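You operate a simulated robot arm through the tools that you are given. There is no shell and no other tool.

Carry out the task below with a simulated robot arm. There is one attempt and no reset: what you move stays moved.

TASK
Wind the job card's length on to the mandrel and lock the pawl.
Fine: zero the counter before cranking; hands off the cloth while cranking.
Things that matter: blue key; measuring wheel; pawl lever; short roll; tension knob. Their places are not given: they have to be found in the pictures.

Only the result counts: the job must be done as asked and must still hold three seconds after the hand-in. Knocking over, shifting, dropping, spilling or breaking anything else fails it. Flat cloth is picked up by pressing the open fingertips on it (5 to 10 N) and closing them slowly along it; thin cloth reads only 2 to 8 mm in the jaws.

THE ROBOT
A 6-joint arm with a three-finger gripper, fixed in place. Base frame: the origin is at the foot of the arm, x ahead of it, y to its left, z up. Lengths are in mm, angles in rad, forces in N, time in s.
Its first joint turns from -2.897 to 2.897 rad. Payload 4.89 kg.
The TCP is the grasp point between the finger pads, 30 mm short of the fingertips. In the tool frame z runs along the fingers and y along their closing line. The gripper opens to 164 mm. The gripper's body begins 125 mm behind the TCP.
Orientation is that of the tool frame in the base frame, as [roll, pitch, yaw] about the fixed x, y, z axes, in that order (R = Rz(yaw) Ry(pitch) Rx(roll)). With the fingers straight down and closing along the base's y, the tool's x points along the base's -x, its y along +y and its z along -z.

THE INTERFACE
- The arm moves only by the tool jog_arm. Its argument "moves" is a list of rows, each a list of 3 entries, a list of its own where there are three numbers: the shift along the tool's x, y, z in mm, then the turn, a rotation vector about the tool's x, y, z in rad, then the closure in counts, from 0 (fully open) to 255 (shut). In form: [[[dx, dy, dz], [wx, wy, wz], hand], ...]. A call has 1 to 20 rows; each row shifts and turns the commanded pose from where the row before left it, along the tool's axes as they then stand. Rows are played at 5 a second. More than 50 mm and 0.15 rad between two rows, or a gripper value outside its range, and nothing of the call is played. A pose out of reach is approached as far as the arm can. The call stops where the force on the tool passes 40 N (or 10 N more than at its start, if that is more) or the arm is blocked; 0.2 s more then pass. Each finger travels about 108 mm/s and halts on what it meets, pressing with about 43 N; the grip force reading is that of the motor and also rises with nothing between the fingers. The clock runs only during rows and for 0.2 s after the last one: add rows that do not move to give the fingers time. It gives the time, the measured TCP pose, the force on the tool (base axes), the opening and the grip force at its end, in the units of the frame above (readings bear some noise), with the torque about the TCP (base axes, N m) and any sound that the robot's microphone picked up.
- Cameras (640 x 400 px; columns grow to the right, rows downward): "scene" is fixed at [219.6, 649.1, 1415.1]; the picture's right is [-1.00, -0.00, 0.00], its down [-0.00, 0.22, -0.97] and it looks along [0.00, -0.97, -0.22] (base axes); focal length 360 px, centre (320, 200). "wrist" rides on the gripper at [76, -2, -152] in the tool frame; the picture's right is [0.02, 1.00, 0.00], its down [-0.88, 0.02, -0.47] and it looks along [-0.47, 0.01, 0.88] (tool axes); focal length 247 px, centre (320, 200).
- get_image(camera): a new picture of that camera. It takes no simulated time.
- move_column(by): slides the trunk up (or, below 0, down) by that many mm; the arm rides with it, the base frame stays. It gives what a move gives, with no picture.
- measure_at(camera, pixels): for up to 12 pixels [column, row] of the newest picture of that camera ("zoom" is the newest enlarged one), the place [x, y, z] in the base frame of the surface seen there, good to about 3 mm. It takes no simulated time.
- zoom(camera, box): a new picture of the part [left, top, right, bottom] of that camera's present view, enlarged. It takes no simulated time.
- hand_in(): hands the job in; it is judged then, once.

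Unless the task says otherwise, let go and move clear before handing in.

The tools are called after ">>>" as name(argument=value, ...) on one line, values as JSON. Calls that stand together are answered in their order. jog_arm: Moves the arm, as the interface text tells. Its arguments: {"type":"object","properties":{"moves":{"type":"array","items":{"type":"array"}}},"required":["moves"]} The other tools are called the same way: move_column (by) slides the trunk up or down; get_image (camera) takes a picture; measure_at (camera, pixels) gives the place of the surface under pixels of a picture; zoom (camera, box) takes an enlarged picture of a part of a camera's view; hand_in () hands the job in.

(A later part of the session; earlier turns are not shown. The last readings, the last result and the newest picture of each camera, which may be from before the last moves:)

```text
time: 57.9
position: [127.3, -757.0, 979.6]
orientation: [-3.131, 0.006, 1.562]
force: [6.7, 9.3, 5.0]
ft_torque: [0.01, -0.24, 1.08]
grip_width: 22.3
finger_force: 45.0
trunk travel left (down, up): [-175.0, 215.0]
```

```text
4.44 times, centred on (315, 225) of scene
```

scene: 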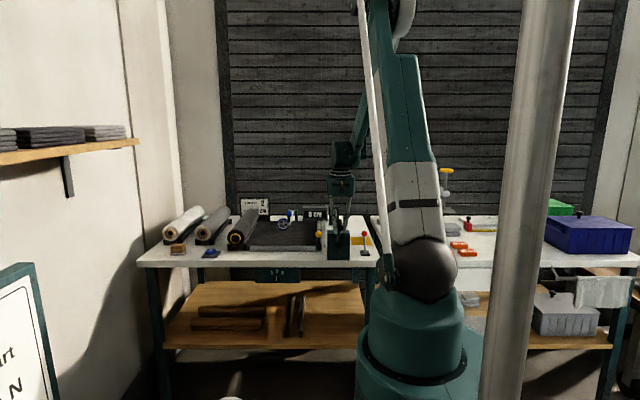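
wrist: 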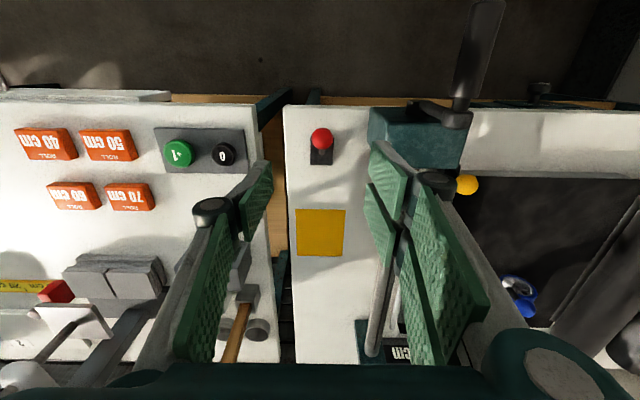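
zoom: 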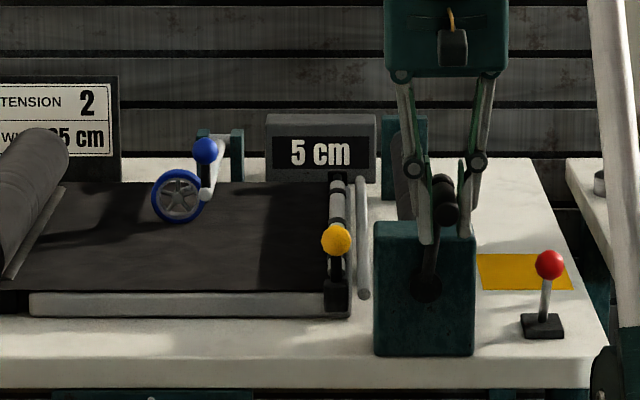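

The crank now turns clockwise freely, and the counter reads 5 cm after only about 7° of crank, which is surprising. I'll look closely before going on.

>>> get_image(camera="wrist")

>>> zoom(camera="scene", box=[270, 200, 350, 260])

>>> zoom(camera="scene", box=[220, 195, 320, 270])

```text
taken
```

wrist: 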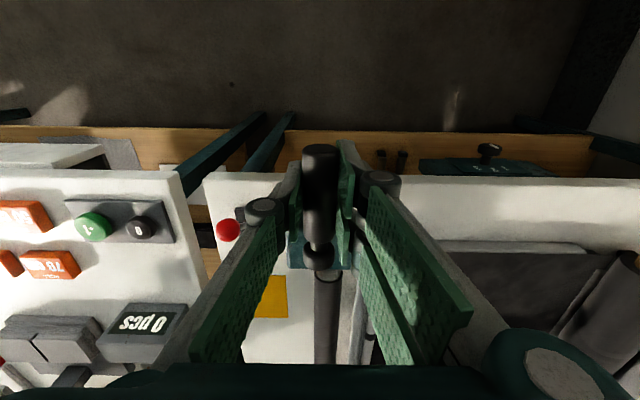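

```text
6.67 times, centred on (310, 230) of scene
```

zoom: 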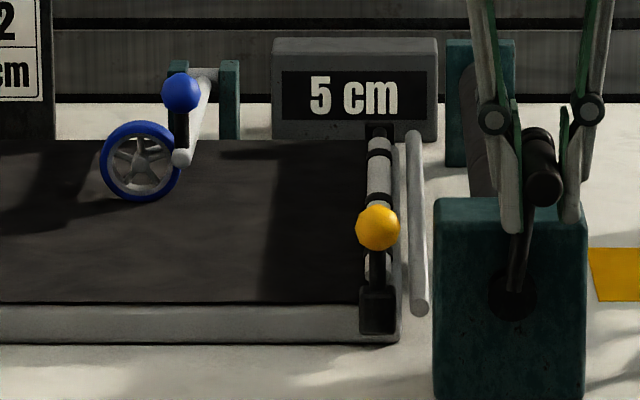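

```text
5.33 times, centred on (270, 232) of scene
```

zoom: 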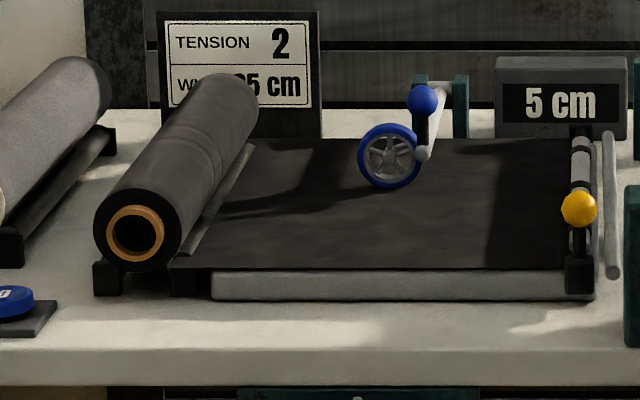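

>>> zoom(camera="wrist", box=[270, 230, 390, 370])

>>> measure_at(camera="wrist", pixels=[[325, 300], [325, 340], [325, 280], [315, 320], [335, 320], [350, 320], [358, 320], [366, 340]])

```text
2.86 times, centred on (330, 300) of wrist
```

zoom: 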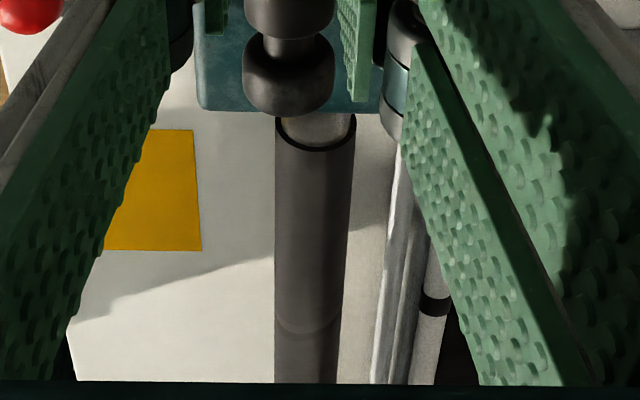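

```text
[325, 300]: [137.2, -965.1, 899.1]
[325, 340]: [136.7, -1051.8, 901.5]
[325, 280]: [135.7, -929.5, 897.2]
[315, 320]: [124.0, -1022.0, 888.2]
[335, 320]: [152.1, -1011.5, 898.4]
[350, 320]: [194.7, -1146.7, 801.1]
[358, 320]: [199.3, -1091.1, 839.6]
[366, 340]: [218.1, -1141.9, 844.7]
```

The mandrel now carries a dark sleeve of wound cloth (wrist zoom (315,240)), so the cloth does wind. I'll advance in small steps and watch the counter to learn the rate.

>>> jog_arm(moves=[[[0, -2, 0.3], [0, 0, 0], 255], [[0, -2, 0.3], [0, 0, 0], 255], [[0, 0, 0], [0, 0, 0], 255]])

>>> zoom(camera="scene", box=[270, 200, 350, 260])

```text
time: 58.7
position: [122.6, -757.7, 979.8]
orientation: [-3.129, 0.009, 1.563]
force: [6.0, -3.8, -0.3]
ft_torque: [-0.69, -0.24, 1.12]
grip_width: 22.2
finger_force: 44.8
trunk travel left (down, up): [-175.0, 215.0]
```

```text
6.67 times, centred on (310, 230) of scene
```

zoom: 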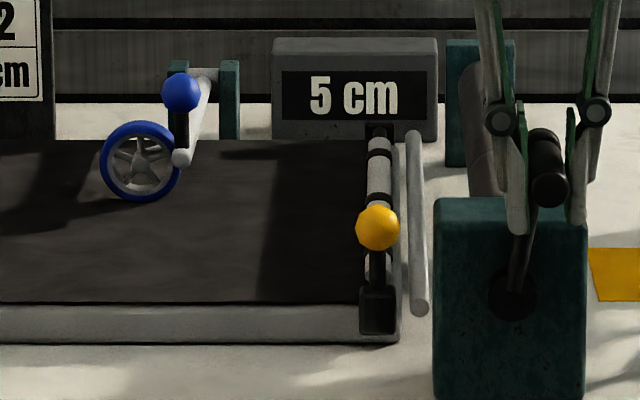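

Still 5 cm after 4 mm more, with only about 6 N on the handle. I'll keep turning along the circle in small steps, then read the counter again.

>>> jog_arm(moves=[[[0, -5.06, 1.02], [0, 0, 0], 255], [[0, -4.99, 1.26], [0, 0, 0], 255], [[0, -4.92, 1.51], [0, 0, 0], 255], [[0, -4.84, 1.76], [0, 0, 0], 255], [[0, 0, 0], [0, 0, 0], 255]])

>>> zoom(camera="scene", box=[270, 200, 350, 260])

```text
time: 59.9
position: [102.2, -757.6, 973.0]
orientation: [-3.131, 0.009, 1.562]
force: [6.3, -8.1, 0.5]
ft_torque: [-0.35, -0.24, 1.09]
grip_width: 22.1
finger_force: 45.6
trunk travel left (down, up): [-175.0, 215.0]
```

```text
6.67 times, centred on (310, 230) of scene
```

zoom: 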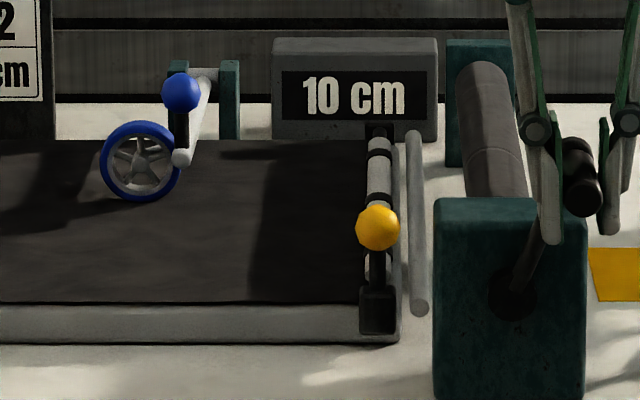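

The counter moved to 10 cm at a crank angle of about 0.38 rad, so it steps in 5 cm units at a high ratio. I'll advance in 0.05 rad steps, reading the counter each time to locate the change-over angles.

>>> jog_arm(moves=[[[0, -4.74, 2.02], [0, 0, 0], 255], [[0, 0, 0], [0, 0, 0], 255]])

>>> zoom(camera="scene", box=[298, 203, 330, 223])

>>> jog_arm(moves=[[[0, -4.62, 2.26], [0, 0, 0], 255], [[0, 0, 0], [0, 0, 0], 255]])

>>> zoom(camera="scene", box=[298, 203, 330, 223])

>>> jog_arm(moves=[[[0, -4.51, 2.49], [0, 0, 0], 255], [[0, 0, 0], [0, 0, 0], 255]])

>>> zoom(camera="scene", box=[298, 203, 330, 223])

>>> jog_arm(moves=[[[0, -4.38, 2.71], [0, 0, 0], 255], [[0, 0, 0], [0, 0, 0], 255]])

>>> zoom(camera="scene", box=[298, 203, 330, 223])

```text
time: 60.5
position: [98.4, -756.8, 971.1]
orientation: [-3.13, 0.006, 1.563]
force: [4.6, -10.3, 0.5]
ft_torque: [-0.21, -0.18, 1.11]
grip_width: 22.2
finger_force: 44.8
trunk travel left (down, up): [-175.0, 215.0]
```

```text
16.00 times, centred on (314, 213) of scene
```

zoom: 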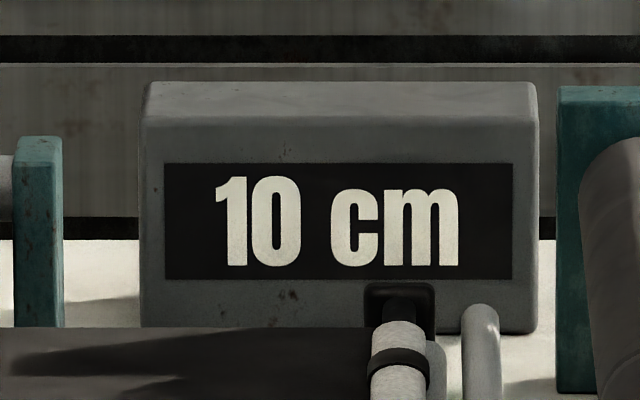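

```text
time: 61.1
position: [93.8, -755.8, 968.4]
orientation: [-3.131, 0.006, 1.561]
force: [1.3, -20.3, 7.4]
ft_torque: [-0.3, -0.15, 1.1]
grip_width: 22.1
finger_force: 45.5
trunk travel left (down, up): [-175.0, 215.0]
```

```text
16.00 times, centred on (314, 213) of scene
```

zoom: 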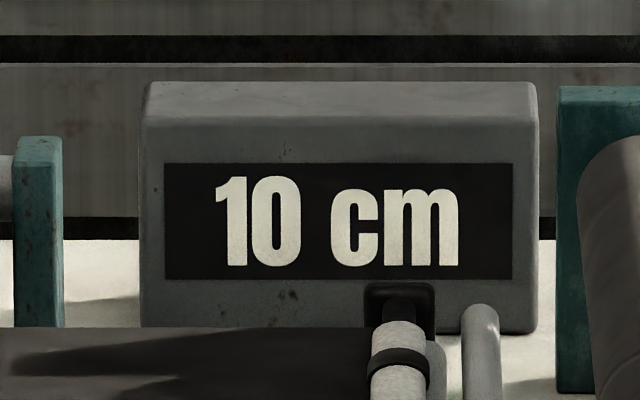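

```text
time: 61.7
position: [89.9, -756.3, 967.0]
orientation: [-3.131, 0.006, 1.562]
force: [0.0, -26.0, 9.3]
ft_torque: [-0.51, -0.15, 1.12]
grip_width: 22.1
finger_force: 44.6
trunk travel left (down, up): [-175.0, 215.0]
```

```text
16.00 times, centred on (314, 213) of scene
```

zoom: 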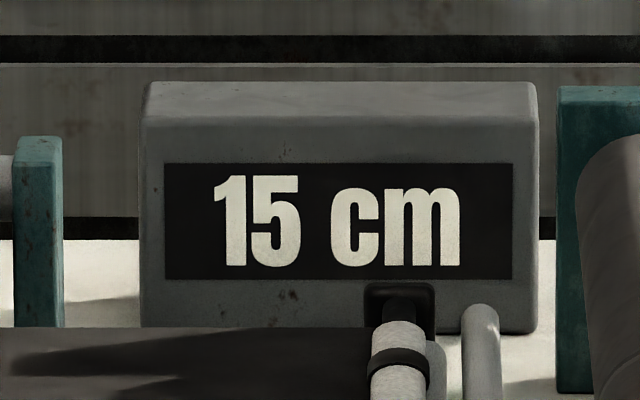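

```text
time: 62.3
position: [85.0, -755.8, 962.5]
orientation: [-3.132, 0.007, 1.563]
force: [6.7, -15.8, -2.4]
ft_torque: [-0.4, -0.18, 1.07]
grip_width: 22.1
finger_force: 45.3
trunk travel left (down, up): [-175.0, 215.0]
```

```text
16.00 times, centred on (314, 213) of scene
```

zoom: 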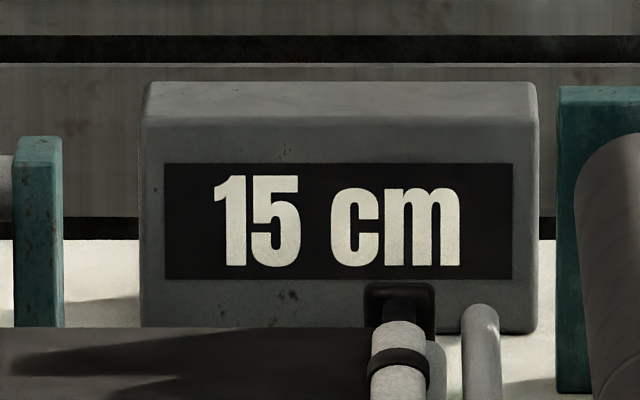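

The 10→15 change came at about 0.49 rad. I'll continue in 0.04 rad steps to find the 15→20 change and settle the rate.

>>> jog_arm(moves=[[[-0.5, -3.43, 2.28], [0, 0, 0], 255], [[0, 0, 0], [0, 0, 0], 255]])

>>> zoom(camera="scene", box=[298, 203, 330, 223])

>>> jog_arm(moves=[[[0, -3.34, 2.42], [0, 0, 0], 255], [[0, 0, 0], [0, 0, 0], 255]])

>>> zoom(camera="scene", box=[298, 203, 330, 223])

>>> jog_arm(moves=[[[0, -3.23, 2.54], [0, 0, 0], 255], [[0, 0, 0], [0, 0, 0], 255]])

>>> zoom(camera="scene", box=[298, 203, 330, 223])

>>> jog_arm(moves=[[[0, -3.13, 2.68], [0, 0, 0], 255], [[0, 0, 0], [0, 0, 0], 255]])

>>> zoom(camera="scene", box=[298, 203, 330, 223])

```text
time: 62.9
position: [82.7, -754.5, 960.8]
orientation: [-3.132, 0.006, 1.563]
force: [15.0, 1.2, -13.8]
ft_torque: [-0.18, -0.13, 1.09]
grip_width: 22.6
finger_force: 44.8
trunk travel left (down, up): [-175.0, 215.0]
```

```text
16.00 times, centred on (314, 213) of scene
```

zoom: 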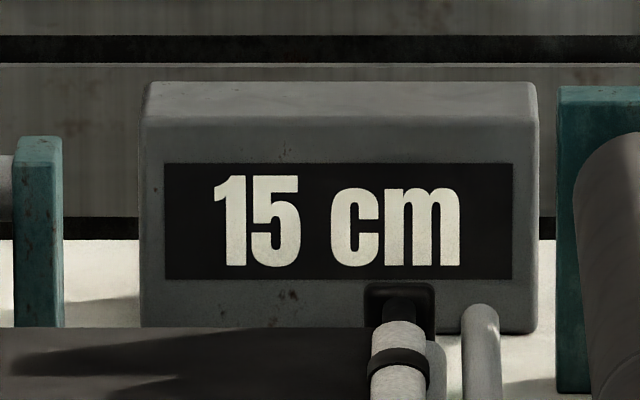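

```text
time: 63.5
position: [79.9, -755.1, 959.1]
orientation: [-3.131, 0.006, 1.565]
force: [21.8, 16.5, -24.0]
ft_torque: [0.34, 0.04, 1.12]
grip_width: 22.4
finger_force: 45.1
trunk travel left (down, up): [-175.0, 215.0]
```

```text
16.00 times, centred on (314, 213) of scene
```

zoom: 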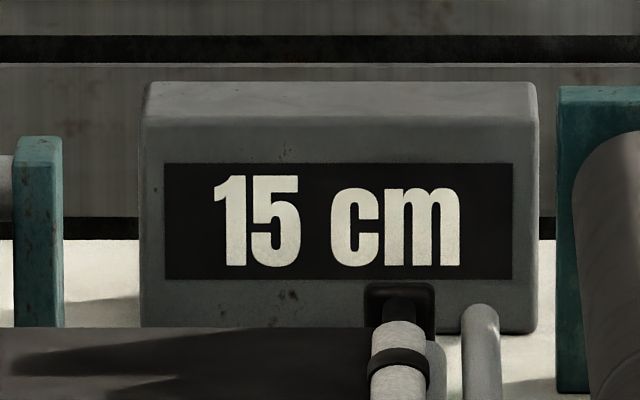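

```text
time: 64.1
position: [76.3, -755.7, 957.3]
orientation: [-3.129, 0.008, 1.563]
force: [16.9, 12.4, -15.1]
ft_torque: [0.49, -0.11, 1.13]
grip_width: 22.4
finger_force: 45.3
trunk travel left (down, up): [-175.0, 215.0]
```

```text
16.00 times, centred on (314, 213) of scene
```

zoom: 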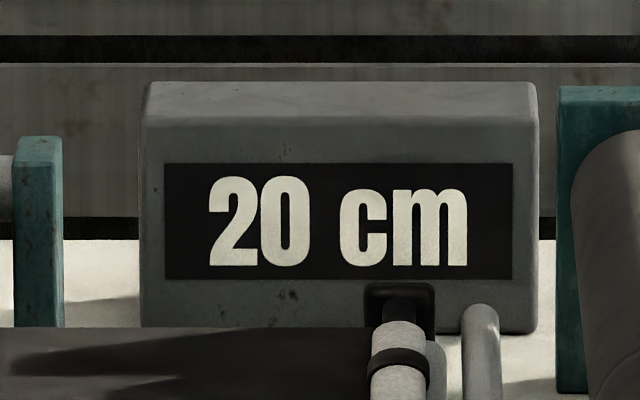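

```text
time: 64.7
position: [71.6, -756.0, 954.0]
orientation: [-3.129, 0.008, 1.562]
force: [10.2, 10.1, -3.7]
ft_torque: [0.12, -0.2, 1.14]
grip_width: 22.3
finger_force: 45.1
trunk travel left (down, up): [-175.0, 215.0]
```

```text
16.00 times, centred on (314, 213) of scene
```

zoom: 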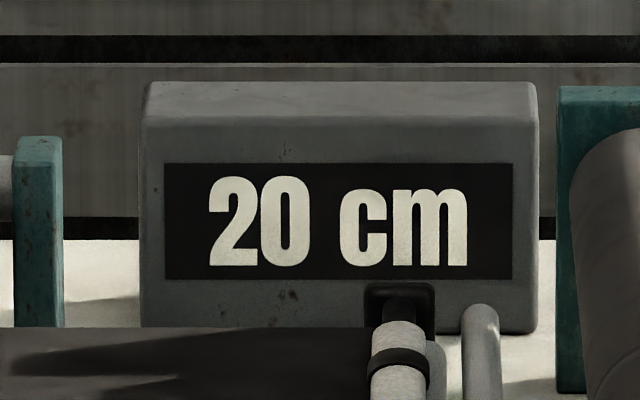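

The 15→20 change came near 0.655 rad, so one 5 cm step is about 0.185 rad and the counter rounds to the nearest 5 cm; 35 cm should be centred near 1.31 rad. I'll continue in 0.05 rad steps, still reading each time.

>>> jog_arm(moves=[[[0, -3.75, 3.53], [0, 0, 0], 255], [[0, 0, 0], [0, 0, 0], 255]])

>>> zoom(camera="scene", box=[298, 203, 330, 223])

>>> jog_arm(moves=[[[0, -3.56, 3.71], [0, 0, 0], 255], [[0, 0, 0], [0, 0, 0], 255]])

>>> zoom(camera="scene", box=[298, 203, 330, 223])

>>> jog_arm(moves=[[[0, -3.38, 3.88], [0, 0, 0], 255], [[0, 0, 0], [0, 0, 0], 255]])

>>> zoom(camera="scene", box=[298, 203, 330, 223])

>>> jog_arm(moves=[[[0, -3.18, 4.06], [0, 0, 0], 255], [[0, 0, 0], [0, 0, 0], 255]])

>>> zoom(camera="scene", box=[298, 203, 330, 223])

```text
time: 65.3
position: [69.0, -754.5, 950.5]
orientation: [-3.131, 0.006, 1.561]
force: [6.0, 5.9, 1.1]
ft_torque: [-0.21, -0.26, 1.11]
grip_width: 22.3
finger_force: 45.0
trunk travel left (down, up): [-175.0, 215.0]
```

```text
16.00 times, centred on (314, 213) of scene
```

zoom: 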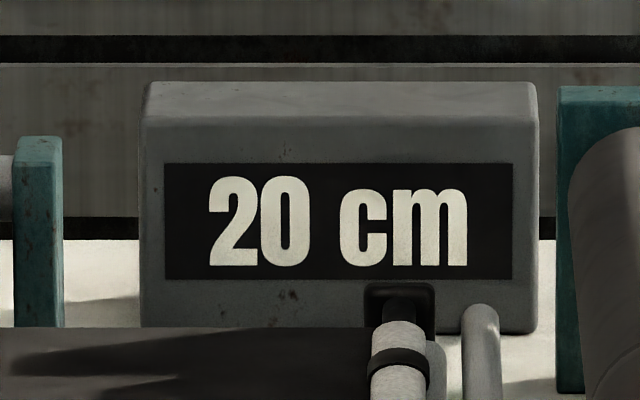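

```text
time: 65.9
position: [64.5, -755.5, 946.9]
orientation: [-3.131, 0.006, 1.561]
force: [2.6, 2.7, 3.7]
ft_torque: [-0.38, -0.17, 1.13]
grip_width: 22.1
finger_force: 45.0
trunk travel left (down, up): [-175.0, 215.0]
```

```text
16.00 times, centred on (314, 213) of scene
```

zoom: 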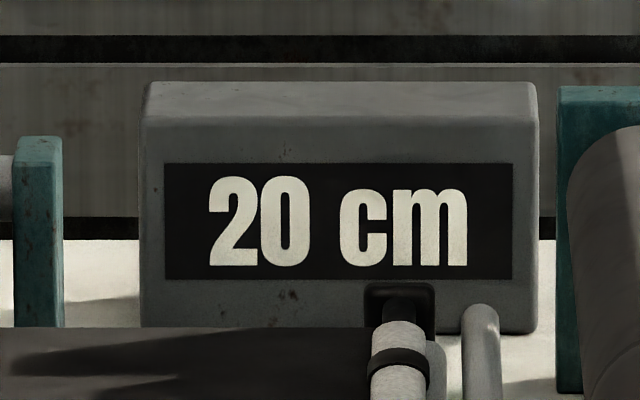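

```text
time: 66.5
position: [62.0, -755.5, 942.2]
orientation: [-3.131, 0.007, 1.562]
force: [5.7, 6.8, 1.0]
ft_torque: [-0.38, -0.23, 1.11]
grip_width: 22.3
finger_force: 45.1
trunk travel left (down, up): [-175.0, 215.0]
```

```text
16.00 times, centred on (314, 213) of scene
```

zoom: 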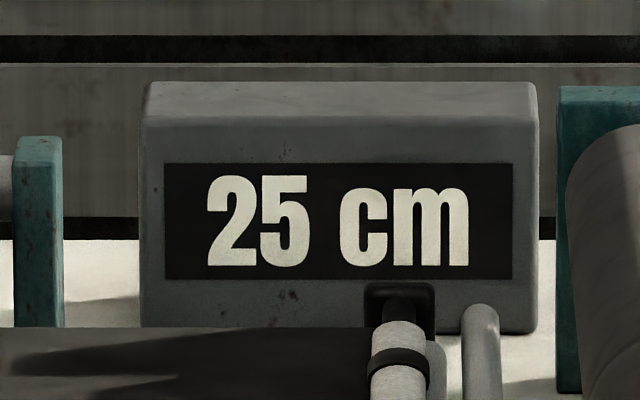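

```text
time: 67.1
position: [60.2, -755.8, 939.4]
orientation: [-3.132, 0.007, 1.564]
force: [8.5, 1.5, 0.8]
ft_torque: [-0.38, -0.32, 1.11]
grip_width: 22.3
finger_force: 45.2
trunk travel left (down, up): [-175.0, 215.0]
```

```text
16.00 times, centred on (314, 213) of scene
```

zoom: 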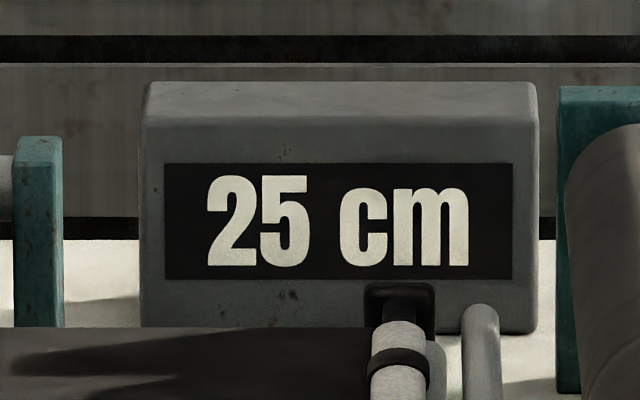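

The 20→25 change came near 0.853 rad, as predicted. Continuing toward 30 cm.

>>> jog_arm(moves=[[[0, -2.98, 4.2], [0, 0, 0], 255], [[0, 0, 0], [0, 0, 0], 255]])

>>> zoom(camera="scene", box=[298, 203, 330, 223])

>>> jog_arm(moves=[[[0, -2.76, 4.35], [0, 0, 0], 255], [[0, 0, 0], [0, 0, 0], 255]])

>>> zoom(camera="scene", box=[298, 203, 330, 223])

>>> jog_arm(moves=[[[0, -2.54, 4.48], [0, 0, 0], 255], [[0, 0, 0], [0, 0, 0], 255]])

>>> zoom(camera="scene", box=[298, 203, 330, 223])

>>> jog_arm(moves=[[[0, -2.31, 4.59], [0, 0, 0], 255], [[0, 0, 0], [0, 0, 0], 255]])

>>> zoom(camera="scene", box=[298, 203, 330, 223])

```text
time: 67.7
position: [56.7, -755.8, 935.1]
orientation: [-3.132, 0.007, 1.564]
force: [11.9, 1.9, -2.3]
ft_torque: [-0.34, -0.25, 1.15]
grip_width: 22.4
finger_force: 45.9
trunk travel left (down, up): [-175.0, 215.0]
```

```text
16.00 times, centred on (314, 213) of scene
```

zoom: 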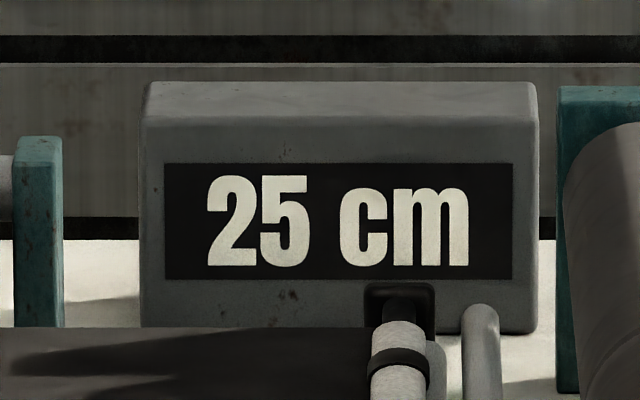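

```text
time: 68.3
position: [53.7, -755.5, 931.6]
orientation: [-3.132, 0.006, 1.562]
force: [17.1, 13.3, -6.0]
ft_torque: [0.15, -0.05, 1.14]
grip_width: 22.3
finger_force: 45.1
trunk travel left (down, up): [-175.0, 215.0]
```

```text
16.00 times, centred on (314, 213) of scene
```

zoom: 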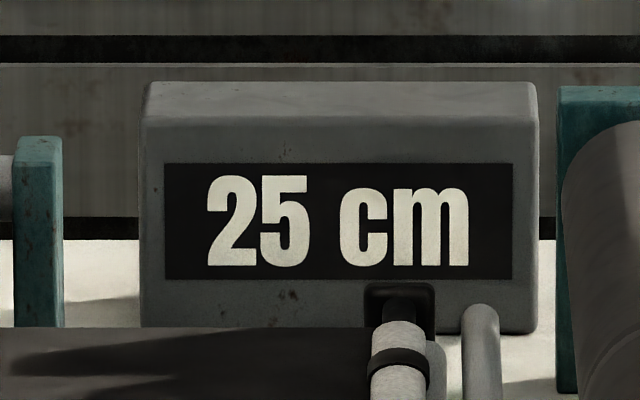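

```text
time: 68.9
position: [50.6, -755.8, 927.4]
orientation: [-3.132, 0.005, 1.562]
force: [13.7, 18.0, -4.2]
ft_torque: [0.15, -0.04, 1.16]
grip_width: 22.3
finger_force: 44.8
trunk travel left (down, up): [-175.0, 215.0]
```

```text
16.00 times, centred on (314, 213) of scene
```

zoom: 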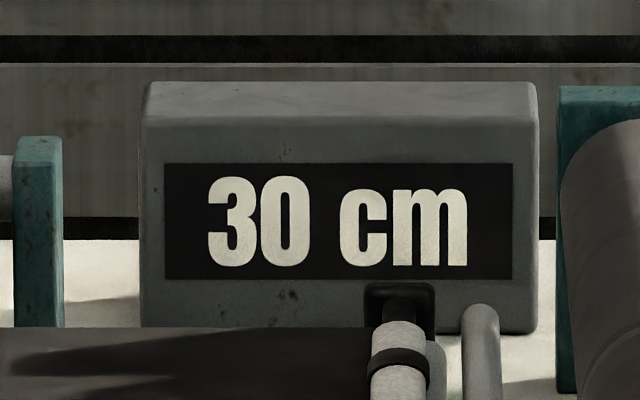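

```text
time: 69.5
position: [48.5, -756.5, 921.6]
orientation: [-3.13, 0.006, 1.562]
force: [16.8, 10.9, -2.0]
ft_torque: [-0.27, -0.24, 1.18]
grip_width: 22.0
finger_force: 44.8
trunk travel left (down, up): [-175.0, 215.0]
```

```text
16.00 times, centred on (314, 213) of scene
```

zoom: 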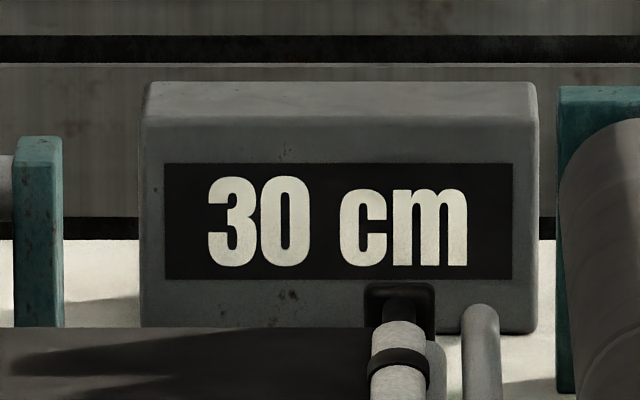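

The 25→30 change came near 1.036 rad; the step is a steady 0.18 rad. I'll take finer 0.03 rad steps to find the 30→35 change.

>>> jog_arm(moves=[[[0, -1.28, 2.82], [0, 0, 0], 255], [[0, 0, 0], [0, 0, 0], 255]])

>>> zoom(camera="scene", box=[298, 203, 330, 223])

>>> jog_arm(moves=[[[0, -1.19, 2.84], [0, 0, 0], 255], [[0, 0, 0], [0, 0, 0], 255]])

>>> zoom(camera="scene", box=[298, 203, 330, 223])

>>> jog_arm(moves=[[[0, -1.1, 2.89], [0, 0, 0], 255], [[0, 0, 0], [0, 0, 0], 255]])

>>> zoom(camera="scene", box=[298, 203, 330, 223])

>>> jog_arm(moves=[[[0, -1.02, 2.91], [0, 0, 0], 255], [[0, 0, 0], [0, 0, 0], 255]])

>>> zoom(camera="scene", box=[298, 203, 330, 223])

```text
time: 70.1
position: [47.5, -756.2, 920.2]
orientation: [-3.131, 0.006, 1.562]
force: [19.7, 18.9, -2.7]
ft_torque: [-0.04, -0.2, 1.17]
grip_width: 22.4
finger_force: 45.0
trunk travel left (down, up): [-175.0, 215.0]
```

```text
16.00 times, centred on (314, 213) of scene
```

zoom: 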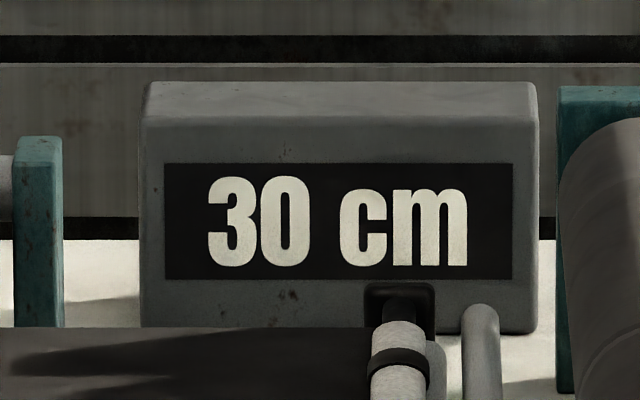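

```text
time: 70.7
position: [46.0, -756.2, 916.8]
orientation: [-3.131, 0.006, 1.564]
force: [20.0, 26.6, -4.5]
ft_torque: [0.23, -0.16, 1.21]
grip_width: 22.6
finger_force: 45.1
trunk travel left (down, up): [-175.0, 215.0]
```

```text
16.00 times, centred on (314, 213) of scene
```

zoom: 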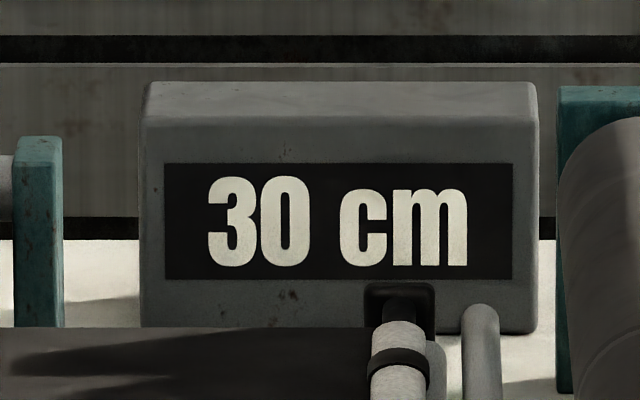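

```text
time: 71.3
position: [44.9, -756.6, 913.2]
orientation: [-3.131, 0.007, 1.562]
force: [36.0, 21.9, -8.5]
ft_torque: [-0.15, -0.21, 1.22]
grip_width: 22.3
finger_force: 45.0
trunk travel left (down, up): [-175.0, 215.0]
```

```text
16.00 times, centred on (314, 213) of scene
```

zoom: 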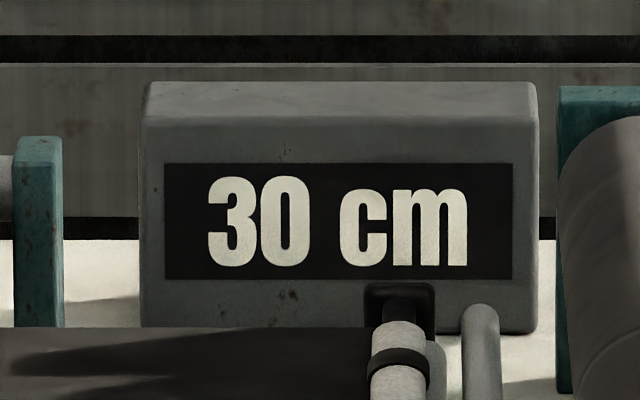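

```text
time: 71.9
position: [43.7, -755.8, 910.5]
orientation: [-3.13, 0.008, 1.563]
force: [47.5, 14.8, -10.7]
ft_torque: [-0.19, -0.24, 1.25]
grip_width: 22.6
finger_force: 45.3
trunk travel left (down, up): [-175.0, 215.0]
```

```text
16.00 times, centred on (314, 213) of scene
```

zoom: 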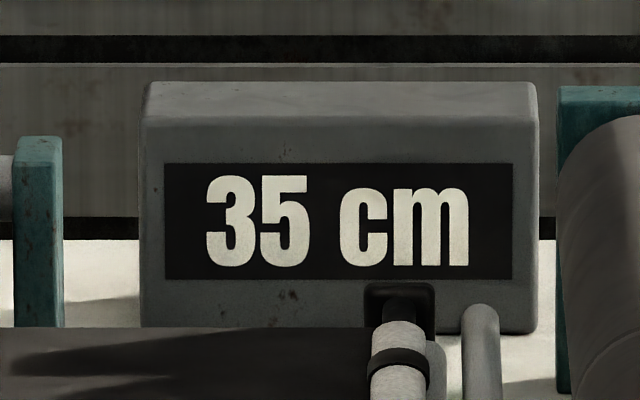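

The counter now reads 35 cm at θ≈1.24 rad, just past the 30→35 change; the middle of the 35 cm band is near 1.317 rad. A radial pull of 47 N has built up, so I'll relax x while advancing the last 0.075 rad.

>>> jog_arm(moves=[[[0, 1.2, 2.5], [0, 0, 0], 255], [[0, 0, 2.5], [0, 0, 0], 255], [[0, 0, 2], [0, 0, 0], 255], [[0, 0, 0], [0, 0, 0], 255]])

>>> zoom(camera="scene", box=[270, 200, 350, 260])

```text
time: 72.9
position: [41.6, -756.5, 903.7]
orientation: [-3.13, 0.007, 1.561]
force: [-7.7, -8.6, 5.3]
ft_torque: [-0.77, -0.08, 1.07]
grip_width: 22.5
finger_force: 45.6
trunk travel left (down, up): [-175.0, 215.0]
```

```text
6.67 times, centred on (310, 230) of scene
```

zoom: 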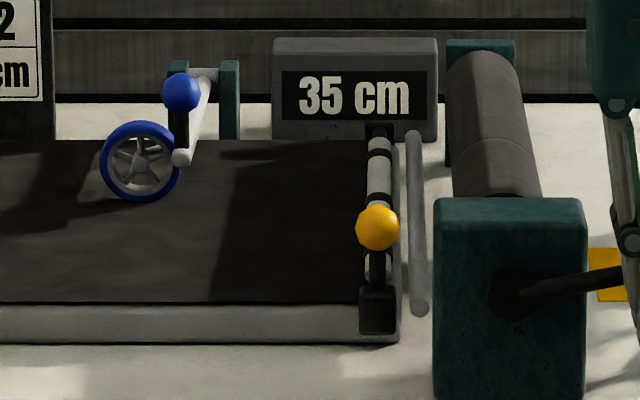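

θ≈1.31 rad, counter 35 cm, forces small. I'll release the handle just a little and check that the crank stays put.

>>> jog_arm(moves=[[[0, 0, 0], [0, 0, 0], 205]])

>>> zoom(camera="scene", box=[270, 200, 350, 260])

>>> get_image(camera="wrist")

```text
time: 73.3
position: [44.4, -755.6, 902.8]
orientation: [-3.132, 0.006, 1.564]
force: [-0.6, -0.4, -0.2]
ft_torque: [-0.02, 0.06, -0.04]
grip_width: 32.0
finger_force: 0.0
trunk travel left (down, up): [-175.0, 215.0]
```

```text
6.67 times, centred on (310, 230) of scene
```

zoom: 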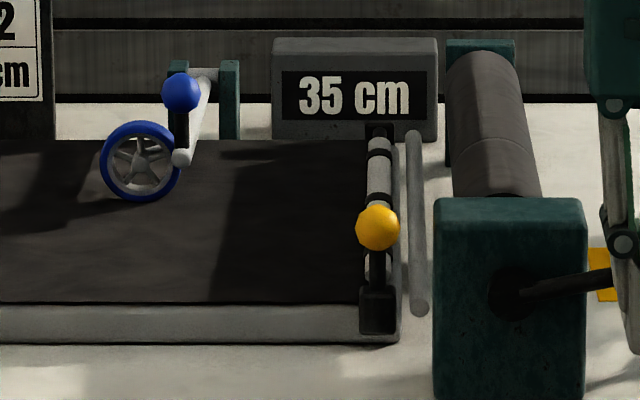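

```text
taken
```

wrist: 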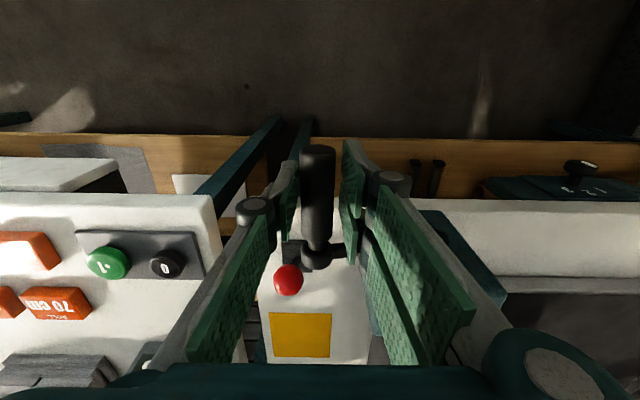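

The counter still says 35 cm after loosening. I'll let a little time pass with no motion and compare the crank arm's angle.

>>> zoom(camera="scene", box=[320, 225, 370, 260])

>>> jog_arm(moves=[[[0, 0, 0], [0, 0, 0], 200], [[0, 0, 0], [0, 0, 0], 200]])

>>> zoom(camera="scene", box=[320, 225, 370, 260])

>>> zoom(camera="scene", box=[298, 203, 330, 223])

```text
11.43 times, centred on (345, 242) of scene
```

zoom: 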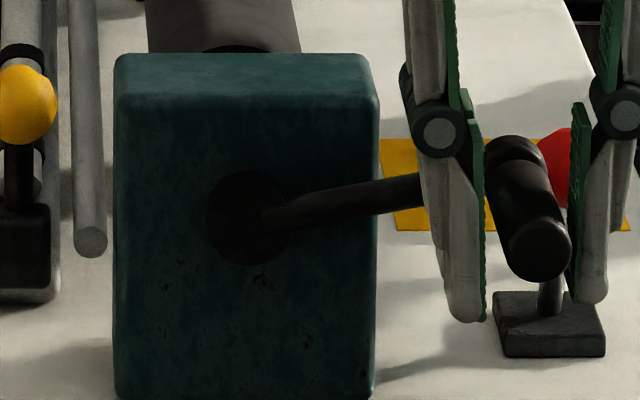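

```text
time: 73.9
position: [43.5, -755.8, 903.3]
orientation: [-3.133, 0.008, 1.56]
force: [0.3, -0.7, -0.1]
ft_torque: [0.01, -0.03, -0.02]
grip_width: 35.6
finger_force: 0.1
trunk travel left (down, up): [-175.0, 215.0]
```

```text
11.43 times, centred on (345, 242) of scene
```

zoom: 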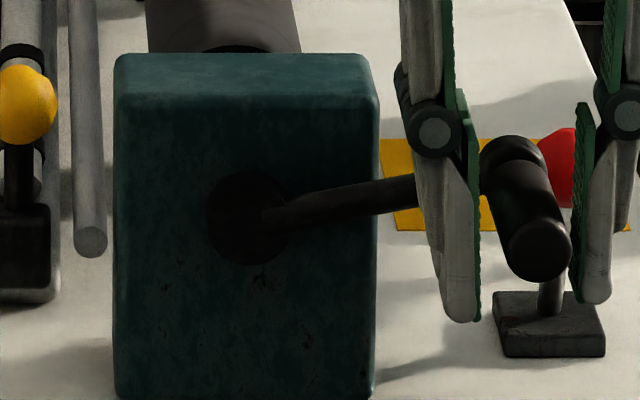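

```text
16.00 times, centred on (314, 213) of scene
```

zoom: 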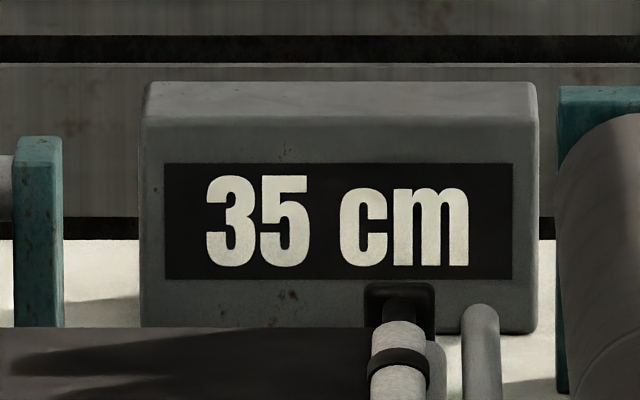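

The crank holds its position and the counter stays at 35 cm. I'll open wider, rise straight off the handle, and move above the pawl ball.

>>> jog_arm(moves=[[[0, 0, 0], [0, 0, 0], 150], [[0, 0, 0], [0, 0, 0], 140], [[0, 0, -30], [0, 0, 0], 140], [[0, 0, -40], [0, 0, 0], 140], [[0, 0, -40], [0, 0, 0], 140], [[0, 0, -40], [0, 0, 0], 140], [[-20, -10, -20], [0, 0, 0], 140], [[0, 0, 0], [0, 0, 0], 140]])

>>> get_image(camera="wrist")

>>> zoom(camera="scene", box=[290, 195, 390, 265])

```text
time: 75.7
position: [33.7, -775.1, 1072.9]
orientation: [-3.133, 0.008, 1.561]
force: [-0.4, -0.3, 0.6]
ft_torque: [-0.06, -0.02, 0.02]
grip_width: 74.4
finger_force: 0.1
trunk travel left (down, up): [-175.0, 215.0]
```

```text
taken
```

wrist: 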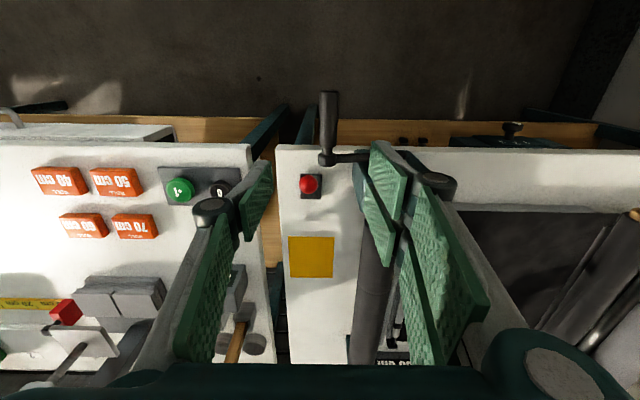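

```text
5.71 times, centred on (340, 230) of scene
```

zoom: 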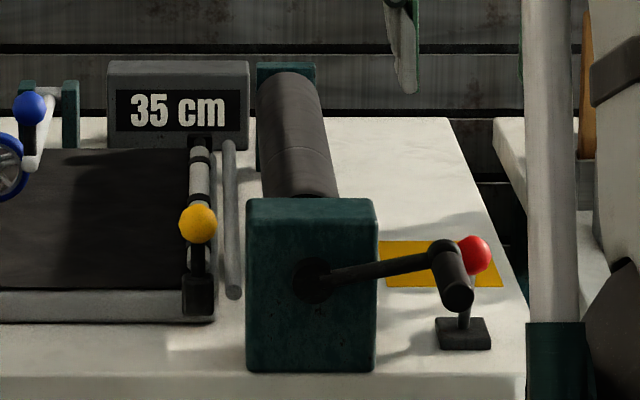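

The roll on the mandrel is visible and the counter stays at 35 cm. I'll measure the red ball at wrist (310,183) and the crank end near it.

>>> measure_at(camera="wrist", pixels=[[310, 183], [310, 178], [310, 190], [302, 183], [318, 183], [327, 105], [327, 140], [327, 158], [345, 156], [304, 196], [318, 196], [360, 180]])

>>> zoom(camera="wrist", box=[270, 80, 390, 220])

```text
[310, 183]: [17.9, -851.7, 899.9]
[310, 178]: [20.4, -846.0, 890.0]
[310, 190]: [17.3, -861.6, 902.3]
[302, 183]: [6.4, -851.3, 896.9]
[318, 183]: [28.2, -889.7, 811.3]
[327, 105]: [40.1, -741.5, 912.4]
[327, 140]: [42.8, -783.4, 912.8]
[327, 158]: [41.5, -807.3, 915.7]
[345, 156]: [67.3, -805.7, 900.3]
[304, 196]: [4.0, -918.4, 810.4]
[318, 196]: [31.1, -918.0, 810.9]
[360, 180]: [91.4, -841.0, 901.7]
```

```text
2.86 times, centred on (330, 150) of wrist
```

zoom: 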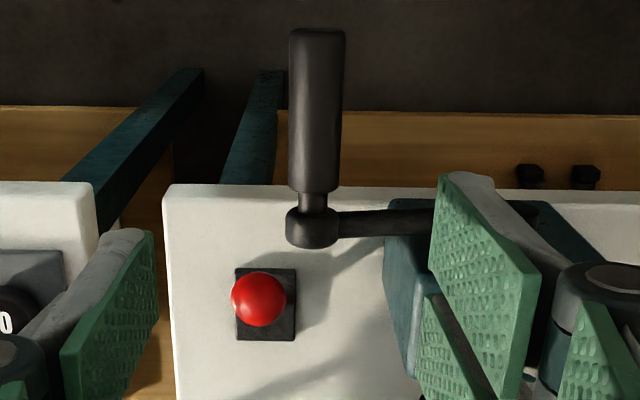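

The ball's centre is about (16.5,-859,889) and the crank end is well clear of it. I'll descend over the ball and close on it.

>>> jog_arm(moves=[[[-42, -8.6, 0], [0, 0, 0], 140], [[-42, -8.6, 0], [0, 0, 0], 140], [[0, 0, 45], [0, 0, 0], 140], [[0, 0, 45], [0, 0, 0], 140], [[0, 0, 45], [0, 0, 0], 140], [[0, 0, 30], [0, 0, 0], 140], [[0, 0, 18], [0, 0, 0], 140], [[0, 0, 0], [0, 0, 0], 140]])

>>> get_image(camera="wrist")

>>> zoom(camera="scene", box=[290, 195, 390, 265])

```text
time: 77.5
position: [15.7, -862.2, 891.2]
orientation: [-3.13, 0.008, 1.563]
force: [-0.2, 0.3, 1.0]
ft_torque: [0.05, -0.01, -0.02]
grip_width: 74.0
finger_force: 0.0
trunk travel left (down, up): [-175.0, 215.0]
```

```text
taken
```

wrist: 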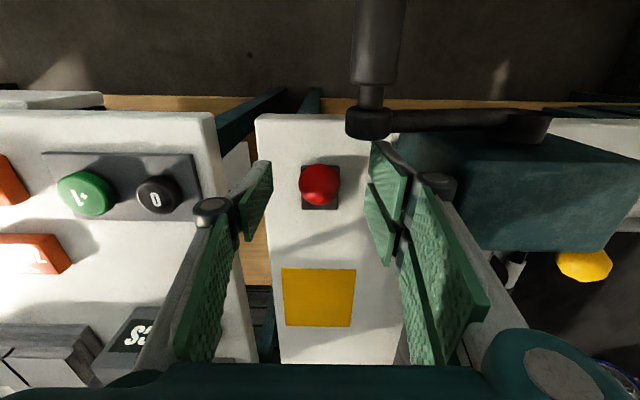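

```text
5.71 times, centred on (340, 230) of scene
```

zoom: 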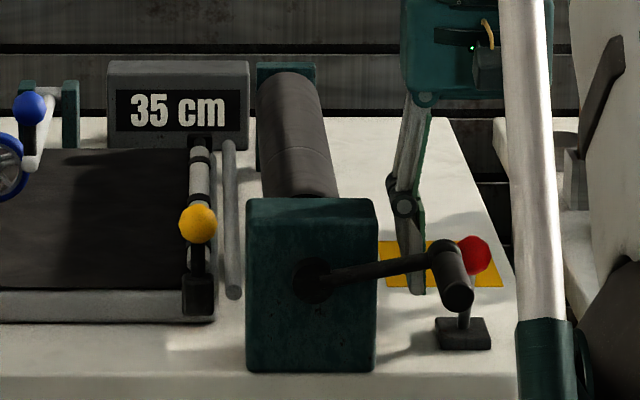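

The ball lies between the fingers at wrist (318,185). I'll close on it gently and read the forces.

>>> jog_arm(moves=[[[0, 0.5, 0], [0, 0, 0], 180], [[0, 0, 0], [0, 0, 0], 200], [[0, 0, 0], [0, 0, 0], 255], [[0, 0, 0], [0, 0, 0], 255]])

```text
time: 78.5
position: [16.2, -861.5, 890.9]
orientation: [-3.132, 0.007, 1.563]
force: [-10.6, 0.1, -3.8]
ft_torque: [0.14, 0.09, 0.17]
grip_width: 28.0
finger_force: 45.1
trunk travel left (down, up): [-175.0, 215.0]
```

The ball is held at (16.2,-861.5,890.9) with small forces. I'll swing the lever back over its arc toward -y, the position in which the crank was locked.

>>> jog_arm(moves=[[[-6, 0, -2.8], [0, 0, 0], 255], [[-6, 0, -2.2], [0, 0, 0], 255], [[-6, 0, -1.8], [0, 0, 0], 255], [[-6, 0, -1.3], [0, 0, 0], 255], [[-6, 0, -0.9], [0, 0, 0], 255], [[-6, 0, -0.4], [0, 0, 0], 255], [[-6, 0, -0.1], [0, 0, 0], 255]])

>>> zoom(camera="scene", box=[290, 195, 390, 265])

```text
time: 80.1
position: [15.6, -903.5, 900.7]
orientation: [-3.132, 0.008, 1.562]
force: [-15.6, 14.5, 0.3]
ft_torque: [1.27, 0.07, 0.15]
grip_width: 27.8
finger_force: 44.8
trunk travel left (down, up): [-175.0, 215.0]
```

```text
5.71 times, centred on (340, 230) of scene
```

zoom: 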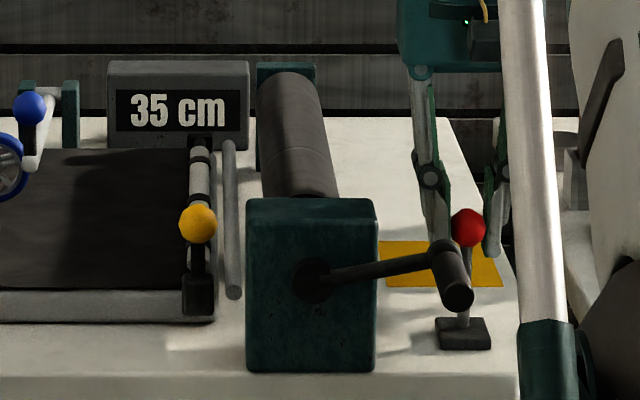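

The lever is at its top with the ball at scene zoom (468,228), and the counter still shows 35 cm. I'll complete the swing to the back.

>>> jog_arm(moves=[[[-6, 0, 0.4], [0, 0, 0], 255], [[-6, 0, 0.8], [0, 0, 0], 255], [[-6, 0, 1.2], [0, 0, 0], 255], [[-6, 0, 1.7], [0, 0, 0], 255], [[-6, 0, 2.2], [0, 0, 0], 255], [[-6, 0, 2.7], [0, 0, 0], 255], [[-3, 0, 1.5], [0, 0, 0], 255], [[0, 0, 0], [0, 0, 0], 255]])

>>> zoom(camera="scene", box=[290, 195, 390, 265])

```text
time: 81.6
position: [28.7, -940.1, 889.0]
orientation: [-3.141, 0.007, 1.571]
force: [46.4, 1.9, -11.2]
ft_torque: [-0.25, 0.35, -1.31]
grip_width: 0.0
finger_force: 45.3
trunk travel left (down, up): [-175.0, 215.0]
stopped in row 7: the force on the tool passed its limit at 78 N (the readings are from after the stop); the commanded pose is now the measured one
```

```text
5.71 times, centred on (340, 230) of scene
```

zoom: 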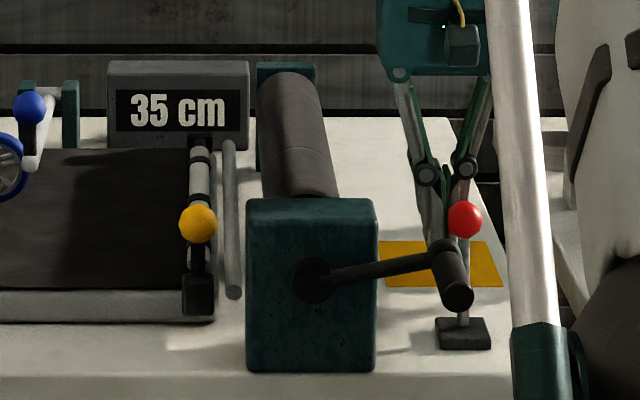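

The ball slipped out of the grip and the closed fingers are now beside it (x=28.7, Fx 46 N). I'll ease off sideways and rise, then look at where the lever stands.

>>> jog_arm(moves=[[[0, 3, 0], [0, 0, 0], 255], [[0, 3, -5], [0, 0, 0], 255], [[0, 0, -30], [0, 0, 0], 255], [[0, 0, -40], [0, 0, 0], 255], [[0, 0, -40], [0, 0, 0], 255], [[0, 0, -40], [0, 0, 0], 200], [[20, 0, 0], [0, 0, 0], 140], [[0, 0, 0], [0, 0, 0], 140]])

>>> get_image(camera="wrist")

>>> zoom(camera="scene", box=[290, 195, 390, 265])

```text
time: 83.4
position: [31.1, -918.0, 1044.6]
orientation: [-3.14, 0.006, 1.568]
force: [0.3, 0.7, 0.3]
ft_torque: [-0.03, 0.03, 0.0]
grip_width: 73.9
finger_force: 0.0
trunk travel left (down, up): [-175.0, 215.0]
```

```text
taken
```

wrist: 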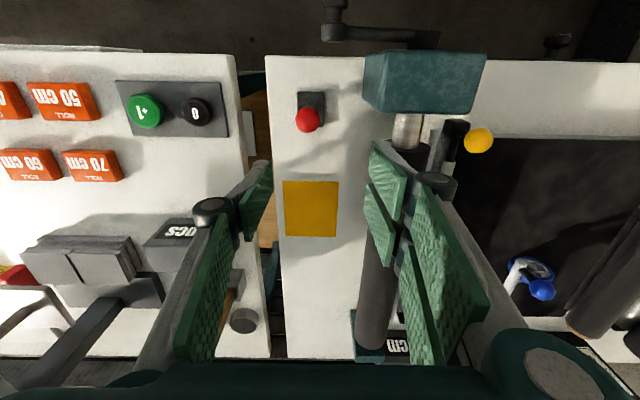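

```text
5.71 times, centred on (340, 230) of scene
```

zoom: 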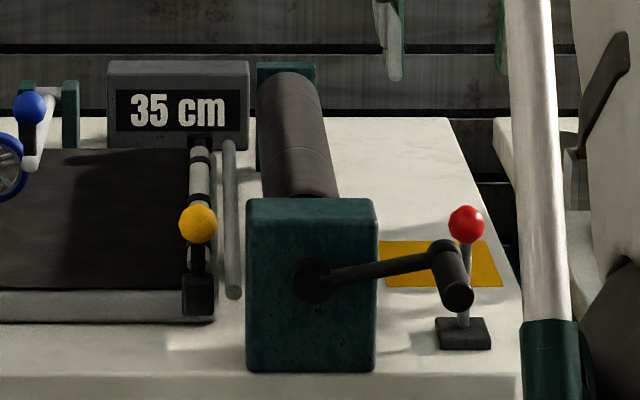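

The lever stands near upright or slightly back; I'll measure the ball at wrist (307,119).

>>> measure_at(camera="wrist", pixels=[[307, 119], [307, 125], [300, 119], [315, 119], [307, 112], [298, 96], [323, 96], [312, 105], [318, 122]])

>>> measure_at(camera="scene", pixels=[[362, 234], [362, 229], [362, 240]])

>>> zoom(camera="wrist", box=[270, 70, 350, 150])

```text
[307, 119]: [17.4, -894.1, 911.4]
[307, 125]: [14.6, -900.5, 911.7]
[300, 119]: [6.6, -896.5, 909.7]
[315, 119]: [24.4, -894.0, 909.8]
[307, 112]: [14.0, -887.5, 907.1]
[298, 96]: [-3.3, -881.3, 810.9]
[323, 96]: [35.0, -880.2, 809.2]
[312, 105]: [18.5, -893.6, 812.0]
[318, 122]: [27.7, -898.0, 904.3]
```

```text
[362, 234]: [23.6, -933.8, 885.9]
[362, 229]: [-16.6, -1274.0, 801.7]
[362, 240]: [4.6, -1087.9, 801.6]
```

```text
5.00 times, centred on (310, 110) of wrist
```

zoom: 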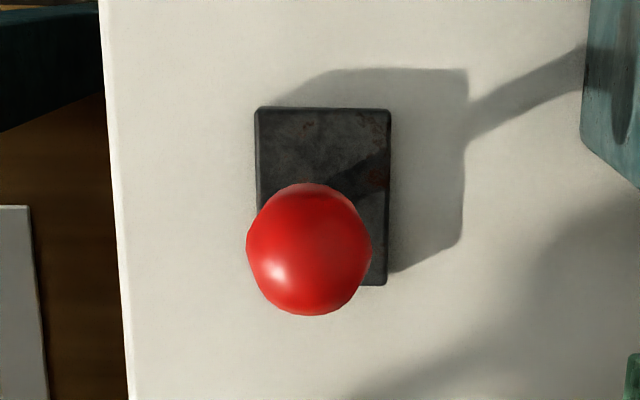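

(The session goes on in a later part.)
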